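You operate a simulated robot arm through the tools that you are given. There is no shell and no other tool. Be economical: measure what you need, move in short steps, check, and stop when the job is done.

You are at the controls of a simulated robot arm. One attempt, no reset.

Task
Stack the green block marked "No 52" from the pump end of the workbench on top of the green block labelled "No 57". Then take the tin marked "bolts" from the upper shelf at the pump end of the workbench and leave it on the gear board on the gear case. Then put the wool tuft on the pump end of the workbench away on the shelf of the tall table. Then take the white chain link from the pump end of the workbench and put it on the yellow pad. Then close the top drawer. Then open the bottom drawer, take the 30 T gear from the inside of the bottom drawer and leave it on the top of the long table and shut the drawer again. Then pull the middle drawer open. Keep to this order.

It is judged by the outcome, as a careful person would: the job done as asked, and still so three seconds after it is handed in. It fails if anything else is knocked over, pushed out of place, dropped, spilled or broken.

Robot
A 7-joint arm with a fingered hand on a trunk, on a base that drives. Base frame: it is fixed to the floor where the robot stands at the start and does not move with it; the origin is under the middle of the robot, x ahead of it, y to its left, z up. Lengths are in cm, angles in degrees, forces in N, time in s.
With the tool pointing down near the work surface it reaches from about 18 to 62 cm from the robot's upright axis, wherever it stands. Its first joint turns from -166.0 to 166.0 degrees. Places, roughly: bottom drawer [60, -30, 40]; gear [50, -25, 25]; gear board on the gear case [-110, 30, 80]; green block [75, 25, 100]; green tin, orange tin, red tin [75, 25, 50]; middle drawer [60, -30, 60]; shelf of the tall table [-580, -260, 20]; top drawer [40, -30, 70]; top of the long table [-130, -440, 80]; white chain link (6x3x3 cm) [70, 70, 90]; wool tuft (6x5x4 cm) [50, 50, 90]; yellow pad (6x6x2 cm) [50, 70, 90]. Payload 4 kg.
The tool frame sits at the grasp point between the pads (the TCP): z along the fingers, y along the line on which they close. The tips reach 2.8 cm beyond it. Largest opening 16.8 cm; the body of the gripper starts 7.9 cm behind the TCP. The gripper is a hand of 4 fingers: y runs from the thumb to the fingers, the wrist lies at [0, 0, -24.9] in the tool frame, and closing takes about 1.5 s.
Orientation is that of the tool frame in the base frame, as a unit quaternion [w, x, y, z]. With the fingers straight down and closing along the base's y, the tool's x points along the base's -x, its y along +y and its z along -z.

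Tools
- The arm moves only by the tool send_rows. Its argument "rows" is a list of rows, each a list of 6 numbers: the shift along the base's x, y, z in mm, then the turn, a rotation vector about the base's x, y, z in degrees. In form: [[x, y, z, wx, wy, wz], ...]. A call has 1 to 10 rows; each row is the pose to reach, as a shift and turn from the pose commanded when the call began. "fingers" is the closure, from 0 (fully open) to 1 (shut), set as the call begins (left out, the last holds). Each row takes 0.2 s and may step no farther than 5 cm and 8.6 degrees from the row before; otherwise, or with a gripper value out of range, the whole call is refused. A pose out of reach is approached as far as the arm can. The call stops where the force on the tool passes 40 N (or 10 N more than at its start, if that is more) or the arm is blocked; 0.2 s more then pass. The fingers move at their own pace (about 15.3 cm/s each) and stop on an object; they squeeze with about 30 N. The grip force told is the motor's: it shows also when the fingers shut on nothing. Time passes only in rows, and 0.2 s behind the last, so rows that repeat a pose let the fingers close. It gives the time, the measured TCP pose, the force on the tool (base axes), the opening and the grip force at its end, in the units of the frame above (readings bear some noise), with the torque about the TCP (base axes, N m) and any sound that the robot's microphone picked up.
- Cameras (640 x 400 px; columns grow to the right, rows downward): "scene" is now at [-1.28, 20.41, 148.47]; the picture's right is [0.66, -0.75, 0.00], its down [-0.67, -0.58, -0.47] and it looks along [0.35, 0.31, -0.89] (base axes); focal length 214 px, centre (320, 200). "wrist" rides on the gripper at [6, -6, -11] in the tool frame; the picture's right is [0.71, 0.71, 0.00], its down [-0.56, 0.56, -0.61] and it looks along [-0.43, 0.43, 0.79] (tool axes); focal length 265 px, centre (320, 200). There is no depth. A picture from a camera that has moved, and an enlarged one, comes with that camera's place and axes in the base frame and with its lens.
- grab_frame(camera): a new picture of that camera. It takes no simulated time.
- move_column(by): slides the trunk up (or, below 0, down) by that many cm; the arm and the scene camera ride with it, the base frame stays. It gives what a move gives, with no picture.
- roll_base(legs): drives the robot by 1 to 6 legs, each [ahead, turn to the left] in cm and degrees, along the robot's own axes; the way and the turn of a leg run together, so that a leg with both is an arc; at most 150 cm and 180 degrees a leg. The arm and the cameras ride along, it lands a little off, and it stops where it bumps. It gives what a move gives.
- curl_fingers(finger1, finger2, finger3, thumb_bend): sets how far each is bent, from 0 (flat) to 100 (curled in); at 30 the hand is open as for a grip, at 70 the pads meet at the TCP. One left out holds its place. A second passes; each finger stops where it meets its share of the squeeze, and holds until it gets a number again. A gripper value or a shape takes the hand back. It gives what a move gives, with no picture; readings hold the bend of each and the force on the fingers (four entries, about 0 where the hand has none), thumb and palm.
- preshape(shape): the hand has 4 fingers and takes this shape, open, in about a second: jaw (thumb against the fingers, like two jaws); tri (thumb and two fingers); tip (a fingertip pinch); poke (one finger out to press); point (the index stretched); flat (the hand flat); cup (the hand cupped); fist (a fist). The gripper value then closes the fingers along that shape, each until it touches; the sizes above hold for jaw. It gives what a move gives, with no picture.
- pan_tilt(pan, tilt): turns the head with the scene camera to pan (to the left, within 155 degrees either way) and tilt (down, from -29 to 69), counted from straight ahead of the robot. It gives what a move gives.
- close_up(camera, box): a new picture of the part [left, top, right, bottom] of that camera's present view, enlarged. It takes no simulated time.
- hand_in(): hands the job in; it is judged then, once.

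Go step by step. Nothing tells you exact positions but the pictures and the camera data: compare them with the known pose of the tool, close in by small moves and look again before you grip or let go. The budget is 207 turns and 192 pictures, counting those below and the enlarged ones. Unless the task says otherwise, let go and move clear before handing in.

The tools are called after "Request:" as a command line: name --pt "numbers of a row" for each row, then --argument value for the rest, lists and objects as JSON in quotes. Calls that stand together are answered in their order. send_rows: Moves the arm, as the interface text tells. Its arguments: {"type":"object","properties":{"rows":{"type":"array"},"fingers":{"type":"number"}},"required":["rows"]} The other tools are called the same way: move_column (by) slides the trunk up or down; preshape (shape) gives the hand a shape; curl_fingers (finger1, finger2, finger3, thumb_bend) moves the fingers one by one; roll_base (legs) drives the base; pan_tilt (pan, tilt) turns the head that bears the scene camera; grab_frame (camera) takes a picture; close_up (camera, box) takes an enlarged picture of a part of a camera's view; hand_in () hands the job in.

At the start:

```text
time_s: 0.0
eef_pos: [36.13, 9.78, 109.26]
orientation: [0.0, 0.0, 1.0, 0.0]
contact_force: [-0.3, 0.2, -0.3]
ft_torque: [0.0, 0.04, -0.02]
gripper_width: 16.78
grip_force: 0.0
shape: jaw
bend: [30.0, 30.0, 30.0, 30.0]
finger forces: [0.0, 0.0, 0.1, 0.0, 0.0, 0.0]
trunk travel left (down, up): [-52.5, 6.5]
robot x, y, heading: [0.25, -0.04, 0.1]
head pan, tilt: [41.2, 62.3]
```

scene: 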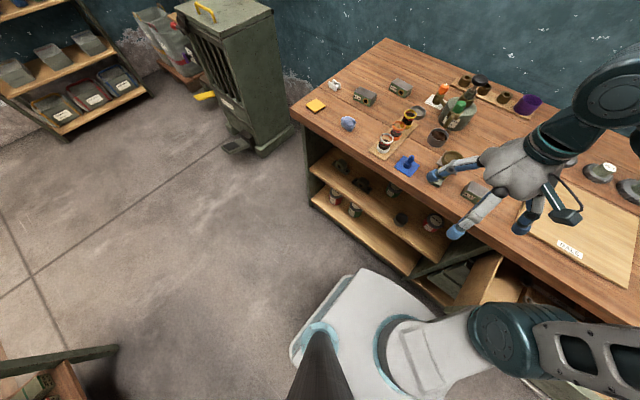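
wrist: 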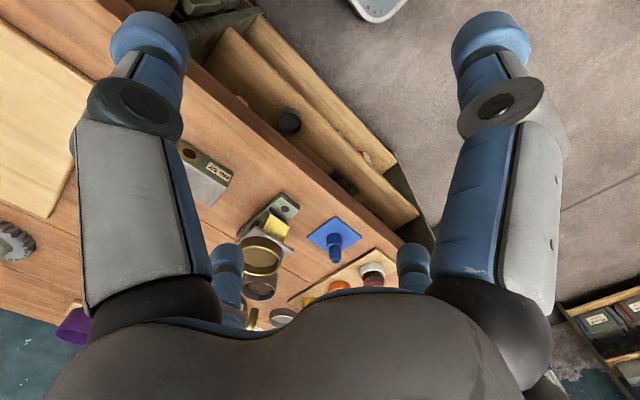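

I see the workbench ahead with the blocks, tuft, link and pad towards its left end. I start by looking closer at it.

Request:
close_up --camera "scene" --box '[290, 40, 450, 140]'

Request:
close_up --camera "scene" --box '[400, 60, 560, 160]'

Request:
close_up --camera "scene" --box '[290, 130, 530, 300]'

```text
4.00 times, centred on (370, 90) of scene
camera zoom: at [-1.28, 20.41, 148.47], right [0.66, -0.75, 0.0], down [-0.67, -0.58, -0.47], along [0.35, 0.31, -0.89], focal length 858 px, centre (120, 640)
```

zoom: 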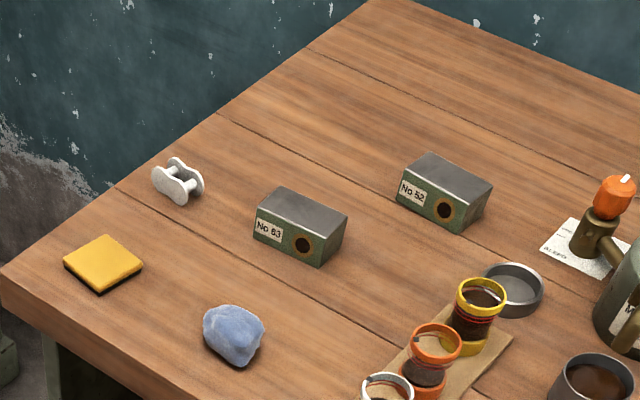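

```text
4.00 times, centred on (480, 110) of scene
camera zoom: at [-1.28, 20.41, 148.47], right [0.66, -0.75, 0.0], down [-0.67, -0.58, -0.47], along [0.35, 0.31, -0.89], focal length 858 px, centre (-320, 560)
```

zoom: 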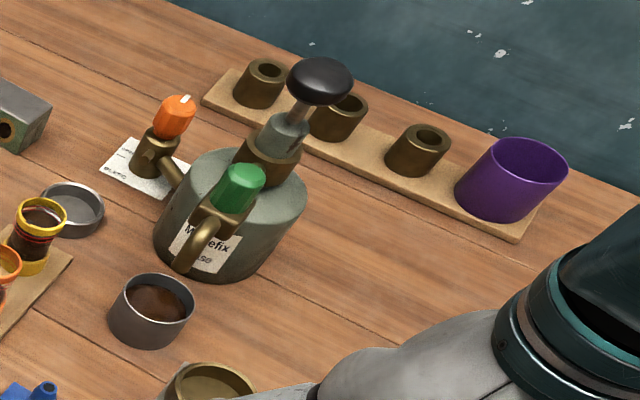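

```text
2.35 times, centred on (410, 215) of scene
camera zoom: at [-1.28, 20.41, 148.47], right [0.66, -0.75, 0.0], down [-0.67, -0.58, -0.47], along [0.35, 0.31, -0.89], focal length 505 px, centre (108, 165)
```

zoom: 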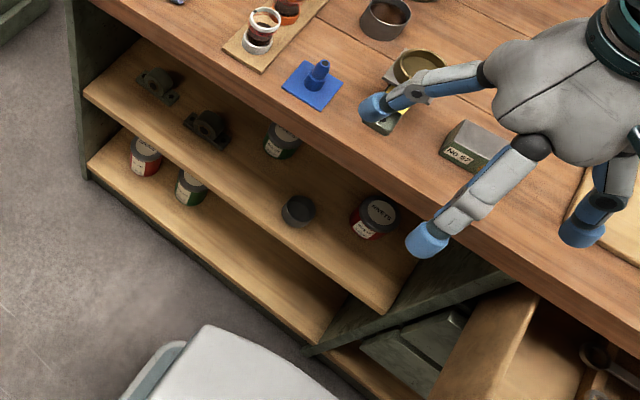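

The blocks, pad, link and tuft are found; I look around to learn the layout of drawers, gear case and tables.

Request:
pan_tilt --pan -30 --tilt 60

Request:
grab_frame --camera "scene"

Request:
pan_tilt --pan 20 --tilt 69

Request:
grab_frame --camera "scene"

Request:
pan_tilt --pan 110 --tilt 30

Request:
grab_frame --camera "scene"

Request:
pan_tilt --pan 155 --tilt 30

Request:
grab_frame --camera "scene"

Request:
pan_tilt --pan -130 --tilt 20

Request:
grab_frame --camera "scene"

```text
time_s: 1.4
eef_pos: [36.27, 9.87, 109.14]
orientation: [0.0, 0.0, 1.0, -0.001]
contact_force: [-0.8, -0.4, 0.3]
ft_torque: [0.01, 0.0, -0.01]
gripper_width: 16.77
grip_force: 0.1
shape: jaw
bend: [30.0, 30.0, 30.0, 30.0]
finger forces: [0.0, 0.0, 0.0, 0.0, 0.0, 0.0]
trunk travel left (down, up): [-52.5, 6.5]
robot x, y, heading: [0.07, -0.25, -0.0]
head pan, tilt: [-30.0, 60.0]
```

```text
186 pictures are left
camera scene: at [-0.32, 12.86, 148.73], right [-0.5, -0.87, 0.0], down [-0.75, 0.43, -0.5], along [0.43, -0.25, -0.87], focal length 214 px, centre (320, 200)
```

scene: 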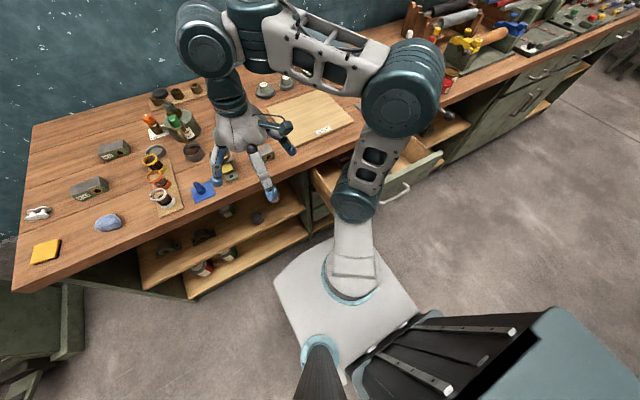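

```text
time_s: 2.6
eef_pos: [36.23, 9.83, 109.19]
orientation: [0.0, 0.0, 1.0, 0.0]
contact_force: [-0.6, 0.2, 0.2]
ft_torque: [0.04, -0.01, -0.01]
gripper_width: 16.82
grip_force: 0.1
shape: jaw
bend: [30.0, 30.0, 30.0, 30.0]
finger forces: [0.0, 0.1, 0.0, 0.1, 0.1, 0.1]
trunk travel left (down, up): [-52.5, 6.5]
robot x, y, heading: [-0.26, 0.24, 0.3]
head pan, tilt: [20.0, 68.8]
```

```text
185 pictures are left
camera scene: at [-0.84, 18.1, 147.79], right [0.34, -0.94, 0.0], down [-0.88, -0.32, -0.36], along [0.34, 0.12, -0.93], focal length 214 px, centre (320, 200)
```

scene: 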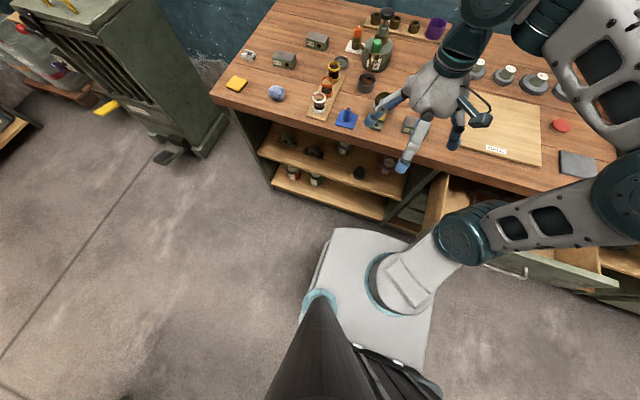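

```text
time_s: 4.3
eef_pos: [36.31, 9.81, 109.11]
orientation: [0.0, 0.001, 1.0, 0.0]
contact_force: [1.1, -0.4, 0.1]
ft_torque: [-0.04, 0.01, 0.02]
gripper_width: 16.83
grip_force: 0.1
shape: jaw
bend: [30.0, 30.0, 30.0, 30.0]
finger forces: [0.1, 0.0, 0.0, 0.1, 0.0, 0.0]
trunk travel left (down, up): [-52.5, 6.5]
robot x, y, heading: [0.02, 0.25, -0.3]
head pan, tilt: [110.0, 30.0]
```

```text
184 pictures are left
camera scene: at [-9.19, 24.69, 152.93], right [0.94, 0.34, 0.0], down [0.17, -0.47, -0.87], along [-0.3, 0.81, -0.5], focal length 214 px, centre (320, 200)
```

scene: 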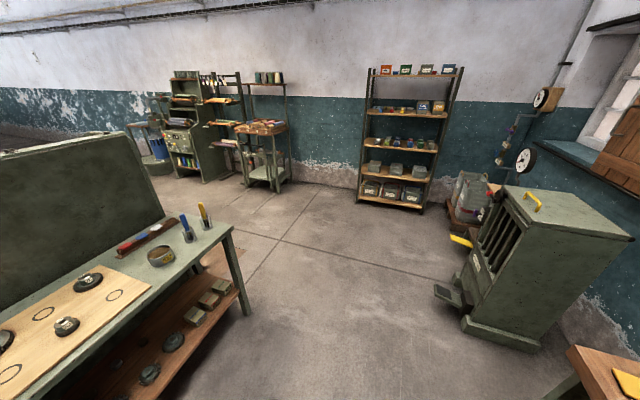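

```text
time_s: 5.4
eef_pos: [36.14, 9.84, 109.21]
orientation: [0.0, 0.0, 1.0, 0.001]
contact_force: [0.1, -0.6, -0.9]
ft_torque: [-0.01, 0.02, 0.03]
gripper_width: 16.8
grip_force: 0.0
shape: jaw
bend: [30.0, 30.0, 30.0, 30.0]
finger forces: [0.0, 0.0, 0.1, 0.0, 0.0, 0.0]
trunk travel left (down, up): [-52.5, 6.5]
robot x, y, heading: [0.31, 0.4, -0.1]
head pan, tilt: [154.7, 30.0]
```

```text
183 pictures are left
camera scene: at [-14.27, 20.06, 152.94], right [0.43, 0.9, 0.0], down [0.45, -0.21, -0.87], along [-0.78, 0.37, -0.5], focal length 214 px, centre (320, 200)
```

scene: 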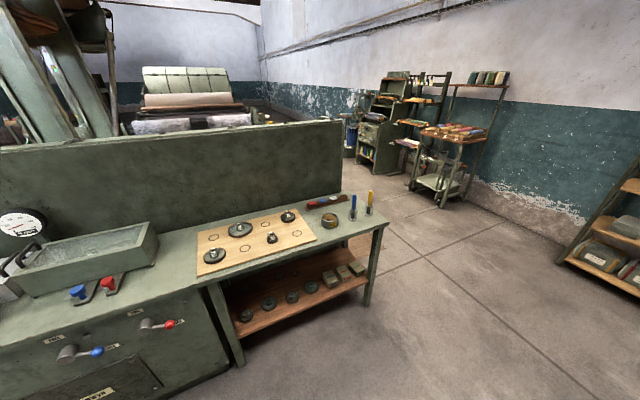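

```text
time_s: 9.3
eef_pos: [36.24, 9.82, 109.21]
orientation: [-0.001, 0.0, 1.0, -0.001]
contact_force: [0.4, 0.6, -0.7]
ft_torque: [-0.01, 0.04, -0.01]
gripper_width: 16.8
grip_force: 0.0
shape: jaw
bend: [30.0, 30.0, 30.0, 30.0]
finger forces: [0.0, 0.0, 0.1, 0.0, 0.0, 0.0]
trunk travel left (down, up): [-52.5, 6.5]
robot x, y, heading: [-0.08, 0.29, 0.0]
head pan, tilt: [-130.0, 20.0]
```

```text
182 pictures are left
camera scene: at [-12.08, 9.05, 154.54], right [-0.77, 0.64, 0.0], down [0.22, 0.26, -0.94], along [-0.6, -0.72, -0.34], focal length 214 px, centre (320, 200)
```

scene: 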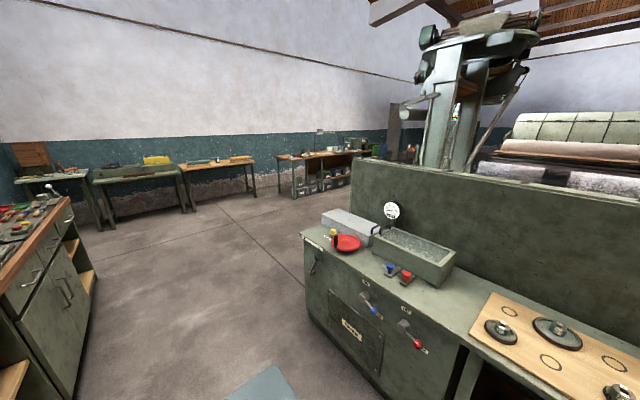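

Layout known: gear case behind me, bench ahead. I back off a little, shift left to about (10, 33), and face the bench again.

Request:
roll_base --legs '[[-10, 0], [0, 90], [34, 0], [0, -90]]'

Request:
pan_tilt --pan 10 --tilt 55

Request:
grab_frame --camera "scene"

```text
time_s: 20.0
eef_pos: [25.53, 44.14, 109.23]
orientation: [0.0, -0.002, 1.0, -0.001]
contact_force: [-0.8, 0.1, 0.5]
ft_torque: [0.0, -0.01, 0.01]
gripper_width: 16.79
grip_force: 0.1
shape: jaw
bend: [30.0, 30.0, 30.0, 30.0]
finger forces: [0.0, 0.1, 0.0, 0.0, 0.1, 0.1]
trunk travel left (down, up): [-52.5, 6.5]
robot x, y, heading: [-10.79, 33.87, -0.2]
head pan, tilt: [-130.0, 20.0]
```

```text
time_s: 22.2
eef_pos: [25.38, 44.12, 109.18]
orientation: [0.0, -0.002, 1.0, 0.0]
contact_force: [-0.2, 0.5, -0.1]
ft_torque: [0.01, -0.02, 0.0]
gripper_width: 16.8
grip_force: 0.2
shape: jaw
bend: [30.0, 30.0, 30.0, 30.0]
finger forces: [0.1, 0.0, 0.0, 0.0, 0.0, 0.0]
trunk travel left (down, up): [-52.5, 6.5]
robot x, y, heading: [-10.59, 34.36, 0.3]
head pan, tilt: [10.0, 55.0]
```

```text
181 pictures are left
camera scene: at [-9.77, 51.65, 149.33], right [0.18, -0.98, 0.0], down [-0.81, -0.14, -0.57], along [0.56, 0.1, -0.82], focal length 214 px, centre (320, 200)
```

scene: 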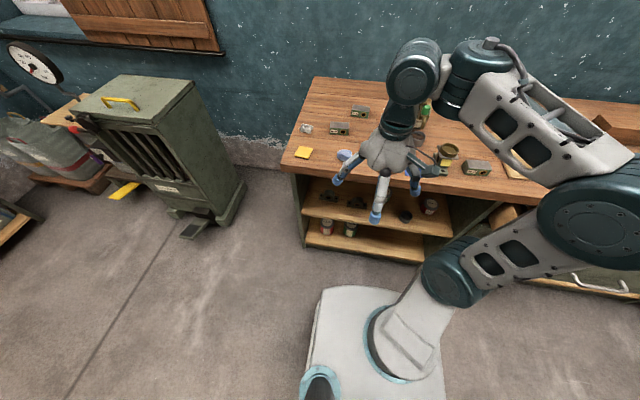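

Clear in front. I roll forward 20 cm and look again.

Request:
roll_base --legs '[[20, 0]]'

Request:
grab_frame --camera "scene"

Request:
close_up --camera "scene" --box '[270, 90, 430, 190]'

Request:
grab_frame --camera "wrist"

```text
time_s: 23.8
eef_pos: [44.99, 44.27, 109.21]
orientation: [0.0, -0.003, 1.0, 0.001]
contact_force: [0.1, -0.3, 0.1]
ft_torque: [0.01, 0.01, 0.05]
gripper_width: 16.81
grip_force: 0.2
shape: jaw
bend: [30.0, 30.0, 30.0, 30.0]
finger forces: [0.1, 0.1, 0.0, 0.0, 0.0, 0.0]
trunk travel left (down, up): [-52.5, 6.5]
robot x, y, heading: [8.67, 33.95, 0.2]
head pan, tilt: [10.0, 55.0]
```

```text
180 pictures are left
camera scene: at [9.76, 51.74, 149.33], right [0.18, -0.98, 0.0], down [-0.81, -0.15, -0.57], along [0.56, 0.1, -0.82], focal length 214 px, centre (320, 200)
```

scene: 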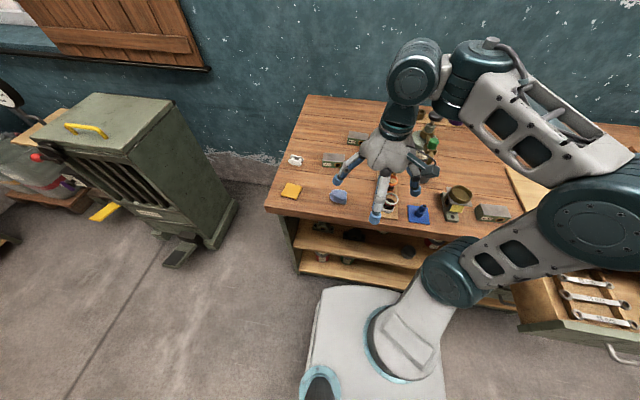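

```text
4.00 times, centred on (350, 140) of scene
camera zoom: at [9.76, 51.74, 149.33], right [0.18, -0.98, 0.0], down [-0.81, -0.15, -0.57], along [0.56, 0.1, -0.82], focal length 858 px, centre (200, 440)
```

zoom: 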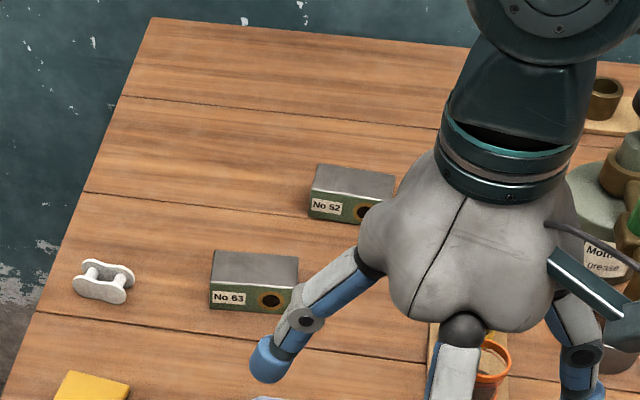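

```text
178 pictures are left
camera wrist: at [38.92, 38.14, 119.99], right [-0.71, 0.7, 0.0], down [0.56, 0.56, 0.61], along [0.43, 0.44, -0.79], focal length 265 px, centre (320, 200)
```

wrist: 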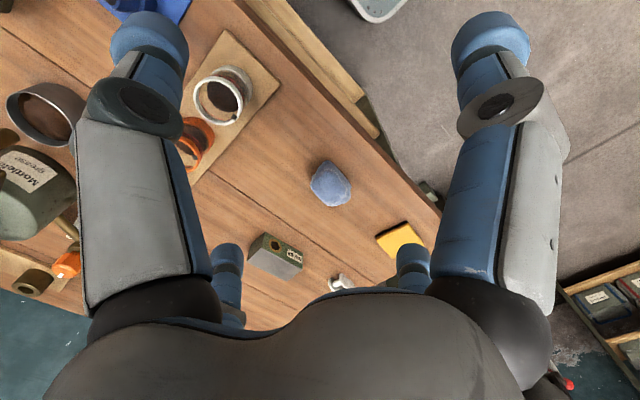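

The hand looks like a four-way claw, so I check how its pinch shapes look before choosing a grip.

Request:
preshape --shape "tip"

Request:
grab_frame --camera "wrist"

Request:
close_up --camera "scene" --box '[310, 90, 470, 230]'

Request:
preshape --shape "tri"

Request:
grab_frame --camera "wrist"

Request:
preshape --shape "jaw"

Request:
send_rows --pt "0 0 0 0 0 0" --pt "0 0 0 0 0 0" --pt "0 0 0 0 0 0" --fingers 0.5

Request:
grab_frame --camera "wrist"

Request:
close_up --camera "scene" --box '[310, 90, 470, 230]'

```text
time_s: 24.7
eef_pos: [44.98, 44.36, 109.25]
orientation: [-0.001, -0.003, 1.0, 0.0]
contact_force: [0.2, -0.3, -0.4]
ft_torque: [0.01, -0.04, 0.0]
gripper_width: 16.78
grip_force: 0.0
shape: tip
bend: [11.0, 30.0, 11.0, 30.0]
finger forces: [0.1, 0.1, 0.1, 0.0, 0.0, 0.0]
trunk travel left (down, up): [-52.5, 6.5]
robot x, y, heading: [8.67, 33.83, 0.5]
head pan, tilt: [10.0, 55.0]
```

```text
177 pictures are left
camera wrist: at [38.88, 38.14, 120.01], right [-0.71, 0.7, 0.0], down [0.56, 0.56, 0.61], along [0.43, 0.44, -0.79], focal length 265 px, centre (320, 200)
```

wrist: 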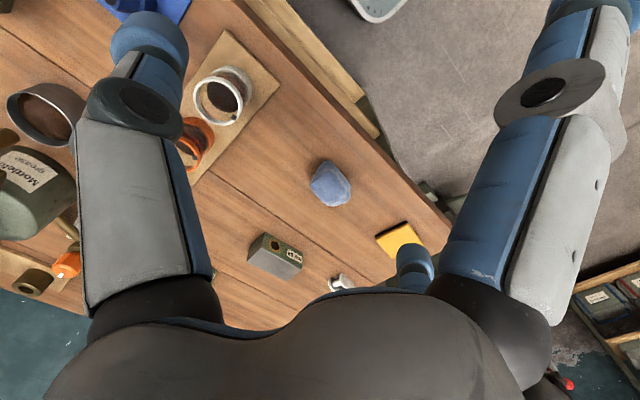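

```text
2.86 times, centred on (390, 160) of scene
camera zoom: at [9.7, 51.74, 149.33], right [0.18, -0.98, 0.0], down [-0.81, -0.15, -0.57], along [0.56, 0.1, -0.82], focal length 613 px, centre (120, 314)
```

zoom: 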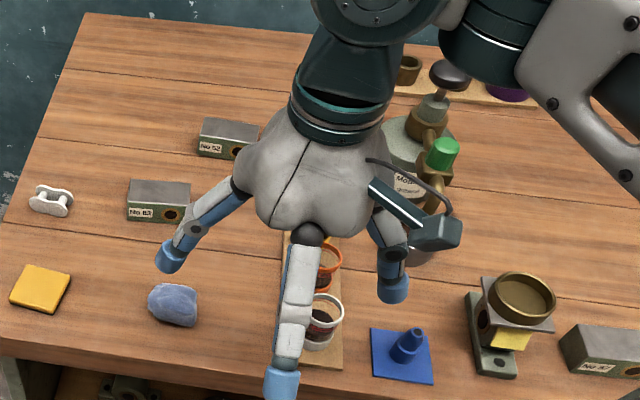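

```text
time_s: 25.6
eef_pos: [44.83, 44.22, 109.08]
orientation: [0.0, -0.003, 1.0, -0.001]
contact_force: [-1.2, -0.1, 0.5]
ft_torque: [0.02, -0.04, 0.0]
gripper_width: 16.77
grip_force: 0.0
shape: tri
bend: [30.0, 30.0, 30.0, 30.0]
finger forces: [0.1, 0.0, 0.0, 0.0, 0.0, 0.1]
trunk travel left (down, up): [-52.5, 6.5]
robot x, y, heading: [8.77, 34.31, 0.2]
head pan, tilt: [10.0, 55.0]
```

```text
175 pictures are left
camera wrist: at [38.88, 38.14, 120.01], right [-0.71, 0.7, 0.0], down [0.56, 0.56, 0.61], along [0.43, 0.44, -0.79], focal length 265 px, centre (320, 200)
```

wrist: 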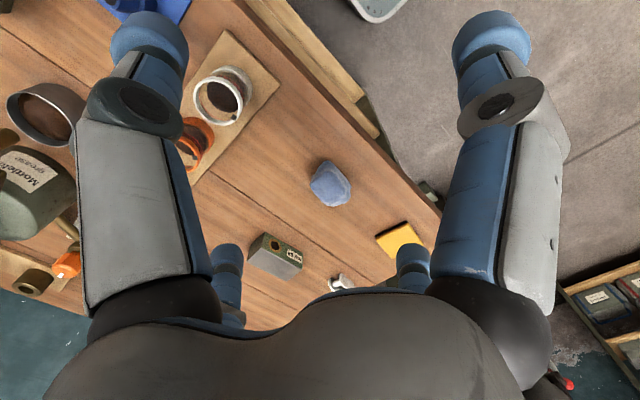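

```text
time_s: 26.5
eef_pos: [44.97, 44.24, 109.19]
orientation: [0.0, -0.003, 1.0, 0.0]
contact_force: [0.5, 0.5, 0.1]
ft_torque: [0.04, -0.03, 0.01]
gripper_width: 16.78
grip_force: 0.1
shape: jaw
bend: [30.0, 30.0, 30.0, 30.0]
finger forces: [0.0, 0.0, 0.0, 0.0, 0.0, 0.0]
trunk travel left (down, up): [-52.5, 6.5]
robot x, y, heading: [8.84, 34.29, 0.4]
head pan, tilt: [10.0, 55.0]
```

```text
time_s: 27.3
eef_pos: [44.87, 44.29, 109.1]
orientation: [-0.001, -0.003, 1.0, 0.0]
contact_force: [-0.6, 0.4, -0.5]
ft_torque: [-0.01, 0.02, 0.0]
gripper_width: 8.44
grip_force: 0.1
shape: jaw
bend: [34.0, 34.0, 34.0, 34.0]
finger forces: [0.0, 0.1, 0.1, 0.0, 0.1, 0.0]
trunk travel left (down, up): [-52.5, 6.5]
robot x, y, heading: [8.74, 34.57, 0.3]
head pan, tilt: [10.0, 55.0]
```

```text
174 pictures are left
camera wrist: at [38.88, 38.14, 120.01], right [-0.71, 0.7, 0.0], down [0.56, 0.56, 0.61], along [0.43, 0.44, -0.79], focal length 265 px, centre (320, 200)
```

wrist: 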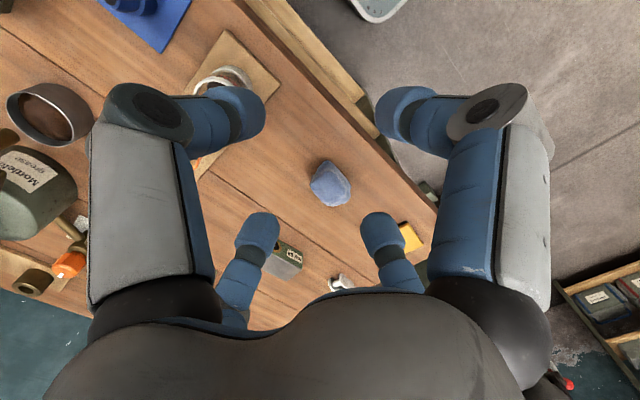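

```text
2.86 times, centred on (390, 160) of scene
camera zoom: at [9.7, 51.74, 149.33], right [0.18, -0.98, 0.0], down [-0.81, -0.15, -0.57], along [0.56, 0.1, -0.82], focal length 613 px, centre (120, 314)
```

zoom: 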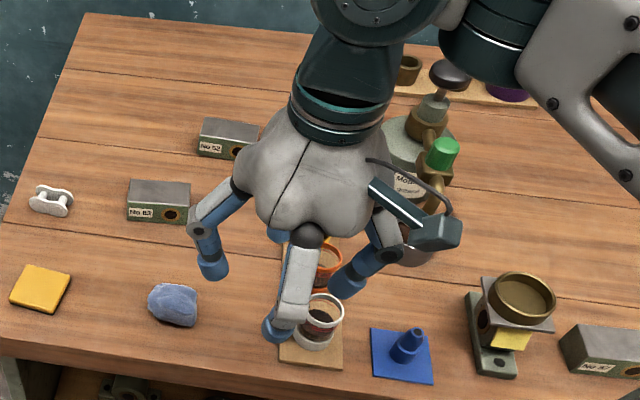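

The claw has fingers on ±x and ±y of the tool; I test curling the two side fingers away so that a tilted pinch is possible.

Request:
curl_fingers --finger1 100 --finger3 100 --finger2 35 --thumb_bend 35

Request:
grab_frame --camera "wrist"

Request:
close_up --camera "scene" --box '[310, 90, 470, 230]'

```text
time_s: 28.3
eef_pos: [44.94, 44.26, 109.25]
orientation: [0.0, -0.003, 1.0, 0.001]
contact_force: [0.1, -0.5, -0.4]
ft_torque: [0.02, -0.02, 0.02]
gripper_width: 6.9
grip_force: 0.1
shape: fingers
bend: [74.0, 35.0, 74.0, 35.0]
finger forces: [0.0, 0.0, 0.0, 0.1, 0.0, 0.0]
trunk travel left (down, up): [-52.5, 6.5]
robot x, y, heading: [9.02, 33.98, 0.3]
head pan, tilt: [10.0, 55.0]
```

```text
172 pictures are left
camera wrist: at [38.88, 38.14, 120.01], right [-0.71, 0.7, 0.0], down [0.56, 0.56, 0.61], along [0.43, 0.44, -0.79], focal length 265 px, centre (320, 200)
```

wrist: 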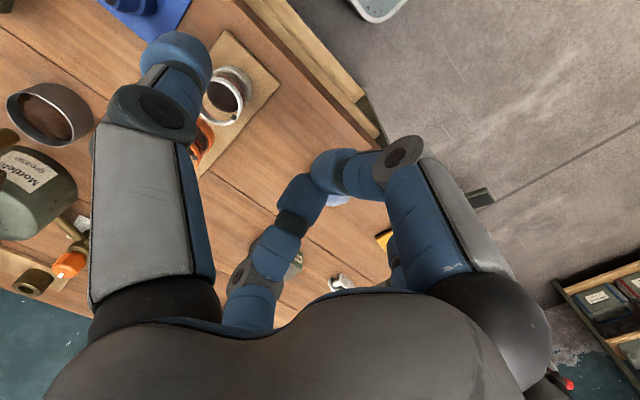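

```text
2.86 times, centred on (390, 160) of scene
camera zoom: at [9.7, 51.74, 149.33], right [0.18, -0.98, 0.0], down [-0.81, -0.15, -0.57], along [0.56, 0.1, -0.82], focal length 613 px, centre (120, 314)
```

zoom: 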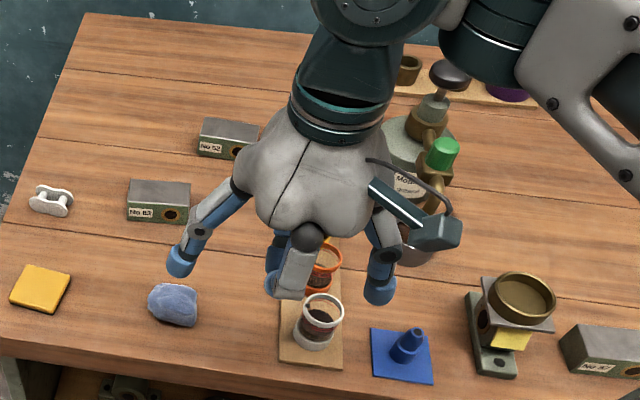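

Side fingers only meet in the middle, so I'll keep the plain claw and test how far out the arm reaches untilted.

Request:
preshape --shape "jaw"

Request:
send_rows --pt "40 10 0 0 0 0" --pt "80 20 0 0 0 0" --pt "120 30 0 0 0 0" --pt "160 40 0 0 0 0" --pt "200 50 0 0 0 0" --pt "240 50 0 0 0 0" --pt "280 50 0 0 0 0" --pt "280 50 0 0 0 0" --fingers 0.3

```text
time_s: 29.2
eef_pos: [44.92, 44.21, 109.15]
orientation: [0.001, -0.002, 1.0, 0.0]
contact_force: [0.2, 0.4, 0.4]
ft_torque: [0.01, 0.03, 0.0]
gripper_width: 16.8
grip_force: 0.0
shape: jaw
bend: [30.0, 30.0, 30.0, 30.0]
finger forces: [0.1, 0.0, 0.1, 0.1, 0.0, 0.1]
trunk travel left (down, up): [-52.5, 6.5]
robot x, y, heading: [8.34, 34.72, 0.2]
head pan, tilt: [10.0, 55.0]
```

```text
time_s: 31.0
eef_pos: [72.93, 49.49, 109.19]
orientation: [0.0, -0.002, 1.0, 0.0]
contact_force: [-0.4, 0.6, -0.4]
ft_torque: [0.02, -0.01, 0.0]
gripper_width: 11.76
grip_force: 0.0
shape: jaw
bend: [25.0, 25.0, 25.0, 25.0]
finger forces: [0.0, 0.0, 0.0, 0.0, 0.0, 0.0]
trunk travel left (down, up): [-52.5, 6.5]
robot x, y, heading: [8.82, 34.24, 0.3]
head pan, tilt: [10.0, 55.0]
```

Radial 66 cm is reached fine. I try ten more.

Request:
send_rows --pt "30 0 0 0 0 0" --pt "60 0 0 0 0 0" --pt "90 0 0 0 0 0" --pt "100 0 0 0 0 0" --pt "100 0 0 0 0 0"

Request:
grab_frame --camera "wrist"

Request:
grab_frame --camera "scene"

```text
time_s: 32.2
eef_pos: [77.63, 48.81, 106.95]
orientation: [0.0, -0.003, 1.0, 0.0]
contact_force: [-0.6, 0.7, 0.4]
ft_torque: [-0.03, -0.04, 0.01]
gripper_width: 11.81
grip_force: 0.2
shape: jaw
bend: [25.0, 25.0, 25.0, 25.0]
finger forces: [0.1, 0.1, 0.0, 0.0, 0.0, 0.0]
out of reach, approached as far as the arm can: row 2, 3, 4, 5
trunk travel left (down, up): [-52.5, 6.5]
robot x, y, heading: [8.83, 33.95, 0.4]
head pan, tilt: [10.0, 55.0]
```

```text
170 pictures are left
camera wrist: at [71.56, 42.56, 117.76], right [-0.71, 0.7, 0.0], down [0.56, 0.56, 0.61], along [0.43, 0.44, -0.79], focal length 265 px, centre (320, 200)
```

wrist: 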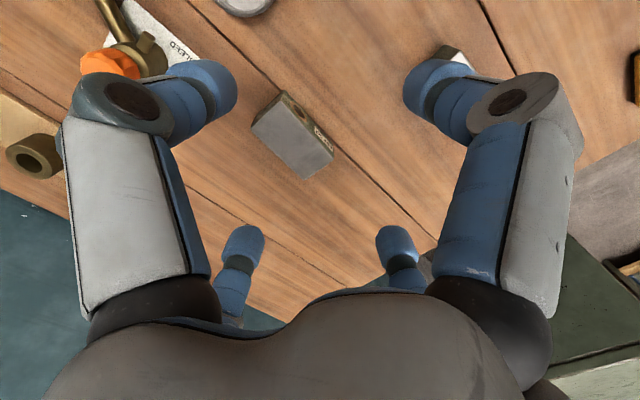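

```text
169 pictures are left
camera scene: at [9.75, 51.75, 149.33], right [0.18, -0.98, 0.0], down [-0.81, -0.15, -0.57], along [0.56, 0.1, -0.82], focal length 214 px, centre (320, 200)
```

scene: 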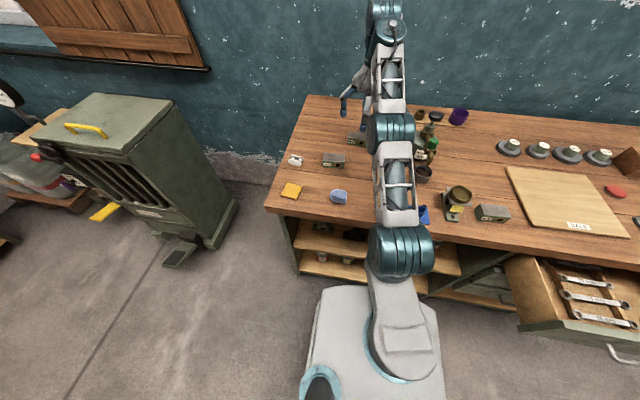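

Block 52's top centre is about (82.5, 49.5). I roll 4 cm forward, and will lean the tool about 10° outward for the last bit of reach.

Request:
roll_base --legs '[[4, 0]]'

Request:
send_rows --pt "0 0 0 0 -5 0" --pt "0 0 0 0 -10 0" --pt "0 0 -20 0 -10 0" --pt "0 0 -20 0 -10 0" --fingers 0.3

Request:
grab_frame --camera "wrist"

```text
time_s: 33.1
eef_pos: [81.55, 48.78, 106.95]
orientation: [-0.001, -0.003, 1.0, 0.0]
contact_force: [0.2, 0.6, 0.2]
ft_torque: [-0.01, 0.02, 0.03]
gripper_width: 11.82
grip_force: 0.0
shape: jaw
bend: [25.0, 25.0, 25.0, 25.0]
finger forces: [0.1, 0.0, 0.0, 0.0, 0.0, 0.0]
trunk travel left (down, up): [-52.5, 6.5]
robot x, y, heading: [12.58, 34.59, 0.3]
head pan, tilt: [10.0, 55.0]
```

```text
time_s: 34.1
eef_pos: [81.44, 48.47, 104.96]
orientation: [0.088, -0.003, 0.996, -0.001]
contact_force: [0.2, -0.3, -0.3]
ft_torque: [-0.02, -0.04, -0.01]
gripper_width: 11.75
grip_force: 0.1
shape: jaw
bend: [25.0, 25.0, 25.0, 25.0]
finger forces: [0.1, 0.0, 0.1, 0.0, 0.0, 0.0]
trunk travel left (down, up): [-52.5, 6.5]
robot x, y, heading: [12.69, 34.49, 0.4]
head pan, tilt: [10.0, 55.0]
```

```text
168 pictures are left
camera wrist: at [73.61, 42.4, 114.52], right [-0.7, 0.7, -0.12], down [0.44, 0.56, 0.7], along [0.56, 0.44, -0.7], focal length 265 px, centre (320, 200)
```

wrist: 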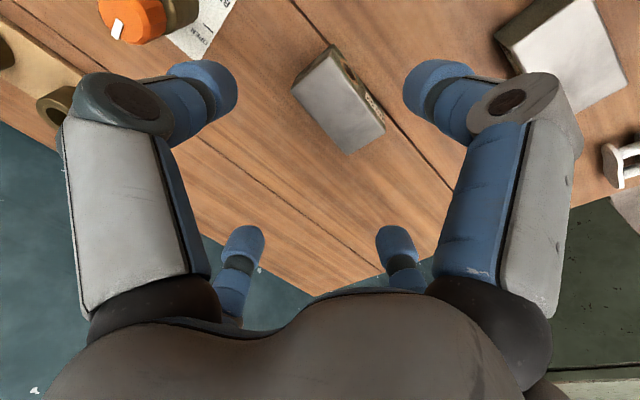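

Block centre is near (82, 49.5) and the tool stands at (81.4, 48.5). I descend over it.

Request:
send_rows --pt "6 10 -30 0 0 0" --pt "6 10 -60 0 0 0" --pt "6 10 -80 0 0 0" --pt "6 10 -80 0 0 0"

Request:
grab_frame --camera "wrist"

Request:
close_up --camera "scene" --box '[280, 90, 440, 190]'

```text
time_s: 35.1
eef_pos: [82.3, 49.66, 96.89]
orientation: [0.086, -0.003, 0.996, -0.001]
contact_force: [-0.2, 0.4, -0.1]
ft_torque: [-0.02, 0.01, -0.01]
gripper_width: 11.78
grip_force: 0.0
shape: jaw
bend: [25.0, 25.0, 25.0, 25.0]
finger forces: [0.0, 0.0, 0.1, 0.1, 0.0, 0.0]
trunk travel left (down, up): [-52.5, 6.5]
robot x, y, heading: [13.06, 34.59, 0.2]
head pan, tilt: [10.0, 55.0]
```

```text
167 pictures are left
camera wrist: at [74.35, 43.46, 106.46], right [-0.7, 0.7, -0.12], down [0.44, 0.56, 0.7], along [0.56, 0.44, -0.7], focal length 265 px, centre (320, 200)
```

wrist: 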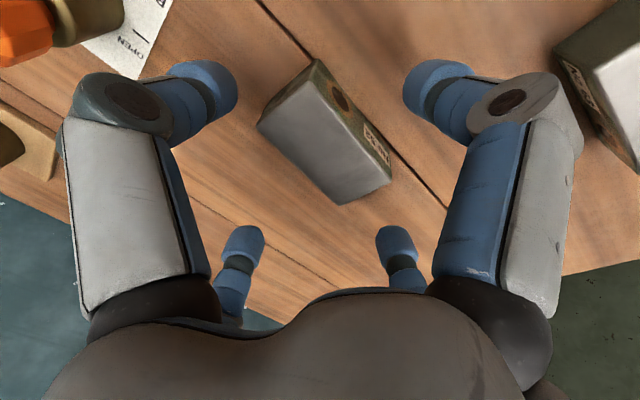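

```text
4.00 times, centred on (360, 140) of scene
camera zoom: at [13.69, 51.78, 149.33], right [0.18, -0.98, 0.0], down [-0.81, -0.15, -0.57], along [0.56, 0.1, -0.82], focal length 858 px, centre (160, 440)
```

zoom: 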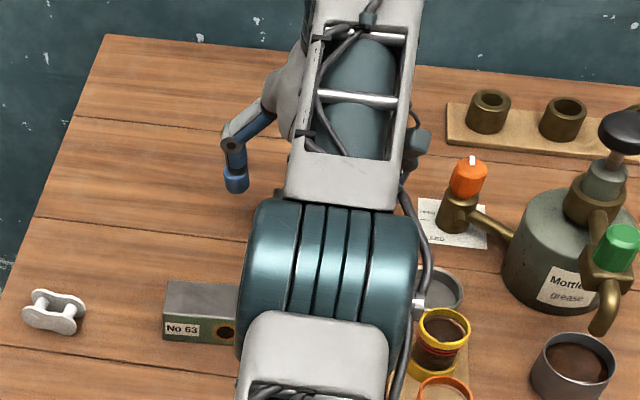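

Block lies well between the fingers. I go down the last 3.5 cm and close.

Request:
send_rows --pt "-4 -5 -15 0 0 0" --pt "-4 -5 -28 0 0 0" --pt "-4 -5 -35 0 0 0" --pt "-4 -5 -35 0 0 0"

Request:
grab_frame --camera "wrist"

```text
time_s: 36.1
eef_pos: [81.68, 49.18, 93.92]
orientation: [0.089, -0.003, 0.996, 0.0]
contact_force: [-2.3, 1.2, 31.0]
ft_torque: [0.05, 2.15, -0.07]
gripper_width: 11.62
grip_force: 0.0
shape: jaw
bend: [21.0, 25.0, 25.0, 25.0]
finger forces: [31.3, 0.0, 0.0, 0.0, 0.1, 0.1]
trunk travel left (down, up): [-52.5, 6.5]
robot x, y, heading: [13.08, 34.05, 0.2]
head pan, tilt: [10.0, 55.0]
```

```text
165 pictures are left
camera wrist: at [73.64, 42.98, 103.45], right [-0.7, 0.7, -0.13], down [0.44, 0.56, 0.7], along [0.57, 0.44, -0.7], focal length 265 px, centre (320, 200)
```

wrist: 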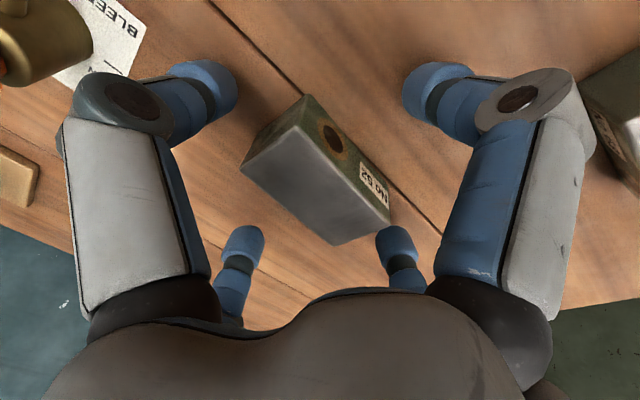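

The robot-side finger touches the table because of the lean. I lift a centimetre and straighten the tool.

Request:
send_rows --pt "0 0 12 0 0 0" --pt "0 0 12 0 4 0" --pt "0 0 12 0 8 0" --pt "0 0 12 0 8 0"

```text
time_s: 37.1
eef_pos: [81.75, 49.25, 94.67]
orientation: [0.017, -0.003, 1.0, -0.001]
contact_force: [-0.7, -0.8, 0.3]
ft_torque: [0.0, 0.01, -0.03]
gripper_width: 11.75
grip_force: 0.1
shape: jaw
bend: [25.0, 25.0, 25.0, 25.0]
finger forces: [0.0, 0.0, 0.0, 0.1, 0.0, 0.1]
trunk travel left (down, up): [-52.5, 6.5]
robot x, y, heading: [12.97, 34.48, 0.6]
head pan, tilt: [10.0, 55.0]
```

Straight tool works here. I go down a little and close on the block.

Request:
send_rows --pt "0 2 -6 0 0 0" --pt "0 2 -6 0 0 0"

Request:
send_rows --pt "0 0 0 0 0 0" --pt "0 0 0 0 0 0" --pt "0 0 0 0 0 0" --pt "0 0 0 0 0 0" --pt "0 0 0 0 0 0" --pt "0 0 0 0 0 0" --pt "0 0 0 0 0 0" --fingers 1.0

Request:
grab_frame --camera "wrist"

```text
time_s: 37.7
eef_pos: [81.66, 49.37, 94.13]
orientation: [0.016, -0.003, 1.0, 0.0]
contact_force: [0.5, 0.9, 0.3]
ft_torque: [-0.04, 0.02, -0.02]
gripper_width: 11.75
grip_force: 0.1
shape: jaw
bend: [25.0, 25.0, 25.0, 25.0]
finger forces: [0.0, 0.1, 0.1, 0.0, 0.1, 0.0]
trunk travel left (down, up): [-52.5, 6.5]
robot x, y, heading: [13.0, 34.53, 0.2]
head pan, tilt: [10.0, 55.0]
```

```text
time_s: 39.3
eef_pos: [81.83, 49.31, 94.16]
orientation: [0.016, -0.003, 1.0, 0.001]
contact_force: [0.1, -1.0, 0.3]
ft_torque: [0.0, 0.0, -0.05]
gripper_width: 6.28
grip_force: 29.9
shape: jaw
bend: [78.0, 38.0, 78.0, 37.0]
finger forces: [27.1, 27.0, 27.5, 0.0, 27.0, 0.0]
trunk travel left (down, up): [-52.5, 6.5]
robot x, y, heading: [12.92, 34.53, 0.4]
head pan, tilt: [10.0, 55.0]
```

```text
164 pictures are left
camera wrist: at [75.36, 43.27, 104.81], right [-0.71, 0.7, -0.02], down [0.53, 0.56, 0.63], along [0.46, 0.44, -0.77], focal length 265 px, centre (320, 200)
```

wrist: 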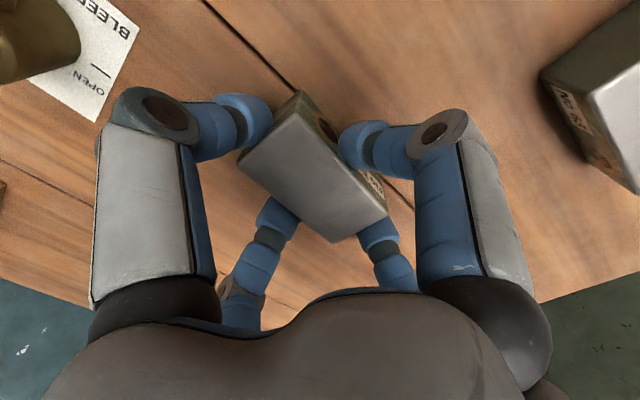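

All four fingers grip the block. I lift it.

Request:
send_rows --pt "0 0 30 0 0 0" --pt "-5 0 70 0 0 0" --pt "-30 0 110 0 0 0" --pt "-70 0 140 0 0 0" --pt "-110 0 150 0 0 0" --pt "-110 0 150 0 0 0"

Request:
grab_frame --camera "wrist"

Request:
pan_tilt --pan -15 --tilt 60

Request:
grab_frame --camera "scene"

```text
time_s: 40.7
eef_pos: [70.85, 49.32, 108.81]
orientation: [0.016, -0.001, 1.0, 0.0]
contact_force: [-0.1, -0.8, -7.8]
ft_torque: [0.01, 0.02, -0.04]
gripper_width: 6.24
grip_force: 30.1
shape: jaw
bend: [78.0, 38.0, 78.0, 37.0]
finger forces: [26.5, 27.1, 27.5, 0.0, 26.8, 0.1]
trunk travel left (down, up): [-52.5, 6.5]
robot x, y, heading: [12.58, 34.54, 0.3]
head pan, tilt: [10.0, 55.0]
```

```text
163 pictures are left
camera wrist: at [64.53, 43.13, 119.39], right [-0.71, 0.7, -0.02], down [0.54, 0.56, 0.63], along [0.46, 0.44, -0.77], focal length 265 px, centre (320, 200)
```

wrist: 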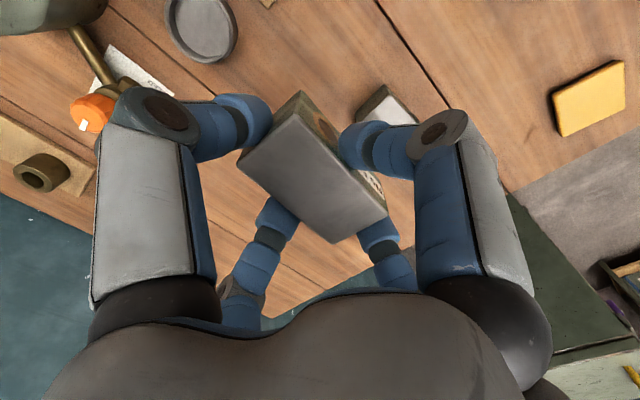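

```text
time_s: 41.6
eef_pos: [70.9, 49.24, 108.93]
orientation: [0.017, -0.002, 1.0, -0.001]
contact_force: [-0.1, -0.4, -8.2]
ft_torque: [0.04, 0.0, -0.01]
gripper_width: 6.24
grip_force: 29.8
shape: jaw
bend: [78.0, 38.0, 78.0, 37.0]
finger forces: [26.5, 27.1, 27.5, 0.0, 26.7, 0.1]
trunk travel left (down, up): [-52.5, 6.5]
robot x, y, heading: [12.78, 34.33, 0.4]
head pan, tilt: [-15.0, 60.0]
```

```text
162 pictures are left
camera scene: at [13.1, 48.81, 148.72], right [-0.25, -0.97, 0.0], down [-0.84, 0.22, -0.5], along [0.48, -0.13, -0.87], focal length 214 px, centre (320, 200)
```

scene: 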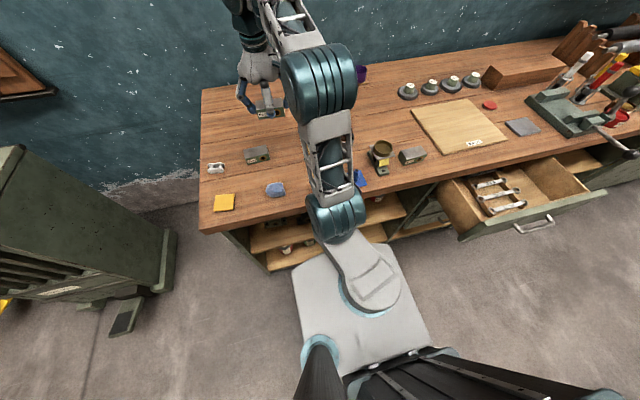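

Block is held (8 N). I look closely at No 57 and its neighbour.

Request:
close_up --camera "scene" --box '[345, 120, 465, 195]'

```text
5.33 times, centred on (405, 158) of scene
camera zoom: at [13.1, 48.81, 148.72], right [-0.25, -0.97, 0.0], down [-0.84, 0.22, -0.5], along [0.48, -0.13, -0.87], focal length 1144 px, centre (-133, 427)
```

zoom: 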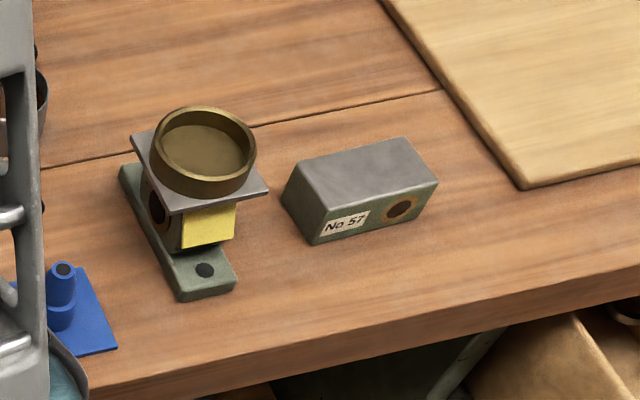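

No 57's top is centred near (54.3, 4.0) at z≈92.5, turned about +3°. I carry the block over it, turning it 7° to match.

Request:
send_rows --pt "-16 -41 15 0 0 0" --pt "-32 -85 30 0 0 1" --pt "-48 -129 30 0 0 2" --pt "-64 -174 30 0 0 3" --pt "-80 -219 30 0 0 4" --pt "-96 -264 30 0 0 5" --pt "-112 -309 30 0 0 6" --pt "-128 -354 30 0 0 7" --pt "-145 -399 30 0 0 7" --pt "-160 -440 15 0 0 7"

Request:
send_rows --pt "-8 -10 -20 0 0 0" --pt "-8 -10 -20 0 0 0"

Request:
grab_frame --camera "wrist"

Request:
close_up --camera "scene" --box '[345, 95, 465, 195]'

```text
time_s: 43.8
eef_pos: [54.89, 5.37, 110.47]
orientation: [0.018, -0.063, 0.998, 0.001]
contact_force: [0.0, -0.6, -7.8]
ft_torque: [0.0, 0.05, 0.01]
gripper_width: 6.24
grip_force: 30.3
shape: jaw
bend: [78.0, 38.0, 78.0, 37.0]
finger forces: [26.0, 27.3, 27.4, 0.1, 27.1, 0.0]
trunk travel left (down, up): [-52.5, 6.5]
robot x, y, heading: [12.62, 34.14, 0.2]
head pan, tilt: [-15.0, 60.0]
```

```text
time_s: 44.4
eef_pos: [53.98, 4.37, 108.25]
orientation: [0.016, -0.063, 0.998, 0.002]
contact_force: [-0.6, -1.0, -8.1]
ft_torque: [0.12, 0.0, 0.05]
gripper_width: 6.23
grip_force: 29.6
shape: jaw
bend: [78.0, 38.0, 78.0, 37.0]
finger forces: [26.2, 27.6, 27.6, 0.0, 27.6, 0.0]
trunk travel left (down, up): [-52.5, 6.5]
robot x, y, heading: [12.78, 34.8, 0.5]
head pan, tilt: [-15.0, 60.0]
```

```text
160 pictures are left
camera wrist: at [48.32, -2.49, 118.88], right [-0.79, 0.61, -0.02], down [0.46, 0.62, 0.63], along [0.4, 0.49, -0.77], focal length 265 px, centre (320, 200)
```

wrist: 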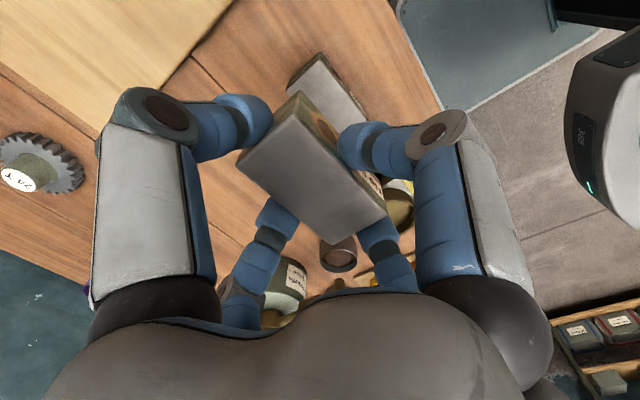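

```text
4.00 times, centred on (405, 145) of scene
camera zoom: at [13.05, 48.54, 148.75], right [-0.25, -0.97, 0.0], down [-0.84, 0.22, -0.5], along [0.48, -0.12, -0.87], focal length 858 px, centre (-20, 420)
```

zoom: 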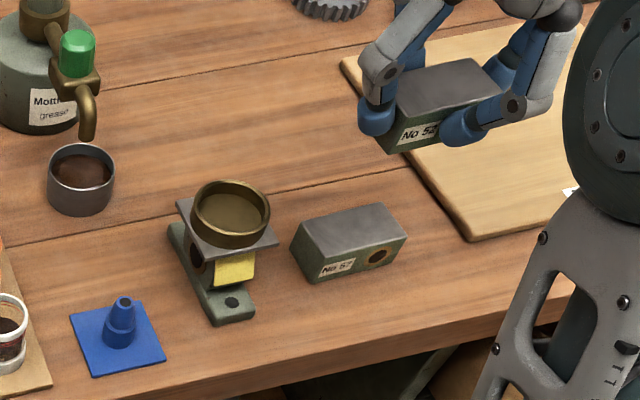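

Held block and No 57 line up within half a centimetre. I lower to just above and look.

Request:
send_rows --pt "-2 2 -35 0 0 0" --pt "-2 2 -70 0 0 0" --pt "-2 2 -90 0 0 0" --pt "-2 2 -90 0 0 0"

Request:
close_up --camera "scene" --box '[345, 95, 465, 195]'

Request:
grab_frame --camera "wrist"

```text
time_s: 45.4
eef_pos: [53.84, 4.48, 99.39]
orientation: [0.017, -0.064, 0.998, 0.001]
contact_force: [-0.2, -0.3, -6.7]
ft_torque: [0.0, -0.02, -0.02]
gripper_width: 6.24
grip_force: 30.2
shape: jaw
bend: [78.0, 38.0, 78.0, 37.0]
finger forces: [26.2, 26.8, 27.7, 0.1, 27.3, 0.0]
trunk travel left (down, up): [-52.5, 6.5]
robot x, y, heading: [13.13, 34.47, 0.2]
head pan, tilt: [-15.0, 60.0]
```

```text
4.00 times, centred on (405, 145) of scene
camera zoom: at [13.07, 48.72, 148.73], right [-0.25, -0.97, 0.0], down [-0.84, 0.22, -0.5], along [0.48, -0.13, -0.87], focal length 858 px, centre (-20, 420)
```

zoom: 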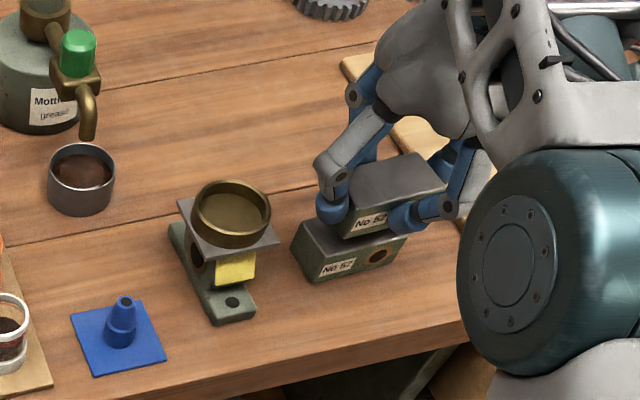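

```text
157 pictures are left
camera wrist: at [48.25, -2.44, 109.99], right [-0.79, 0.61, -0.02], down [0.46, 0.62, 0.63], along [0.4, 0.49, -0.77], focal length 265 px, centre (320, 200)
```

wrist: 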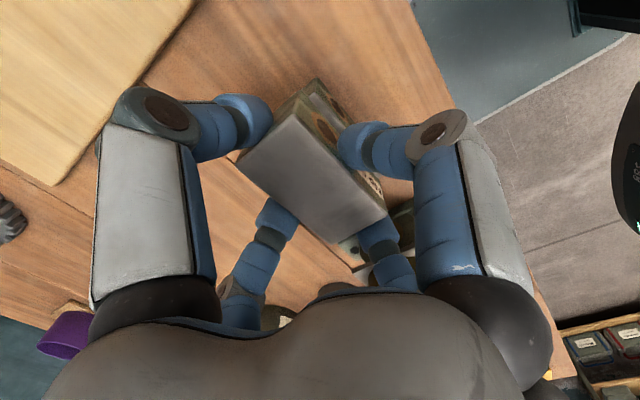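

The picture suggests No 52 sits about 1 cm too far right (-y) and hovers 1.5–2 cm above. I shift 8 mm and lower to contact.

Request:
send_rows --pt "0 8 0 0 0 0" --pt "0 8 -8 0 0 0" --pt "0 8 -13 0 0 0" --pt "0 8 -18 0 0 0"

Request:
close_up --camera "scene" --box '[375, 110, 475, 180]'

```text
time_s: 46.4
eef_pos: [54.12, 5.16, 97.67]
orientation: [0.018, -0.064, 0.998, 0.001]
contact_force: [-4.8, 2.1, 9.9]
ft_torque: [0.0, 0.12, -0.05]
gripper_width: 6.21
grip_force: 29.7
shape: jaw
bend: [78.0, 38.0, 78.0, 37.0]
finger forces: [29.0, 28.3, 27.8, 0.1, 28.5, 0.0]
trunk travel left (down, up): [-52.5, 6.5]
robot x, y, heading: [12.41, 34.32, 0.4]
head pan, tilt: [-15.0, 60.0]
```

```text
5.71 times, centred on (425, 145) of scene
camera zoom: at [13.47, 48.48, 148.77], right [-0.25, -0.97, 0.0], down [-0.84, 0.22, -0.5], along [0.48, -0.13, -0.87], focal length 1226 px, centre (-280, 514)
```

zoom: 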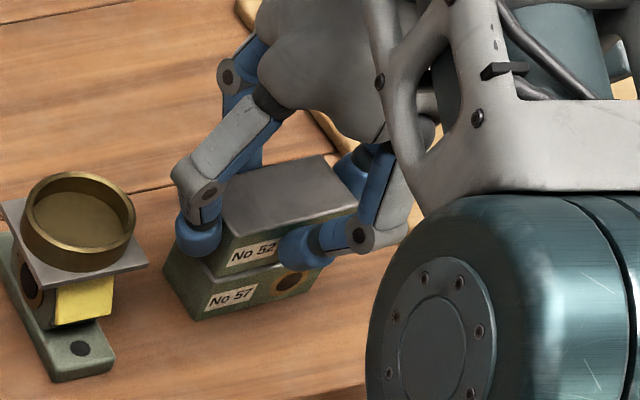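

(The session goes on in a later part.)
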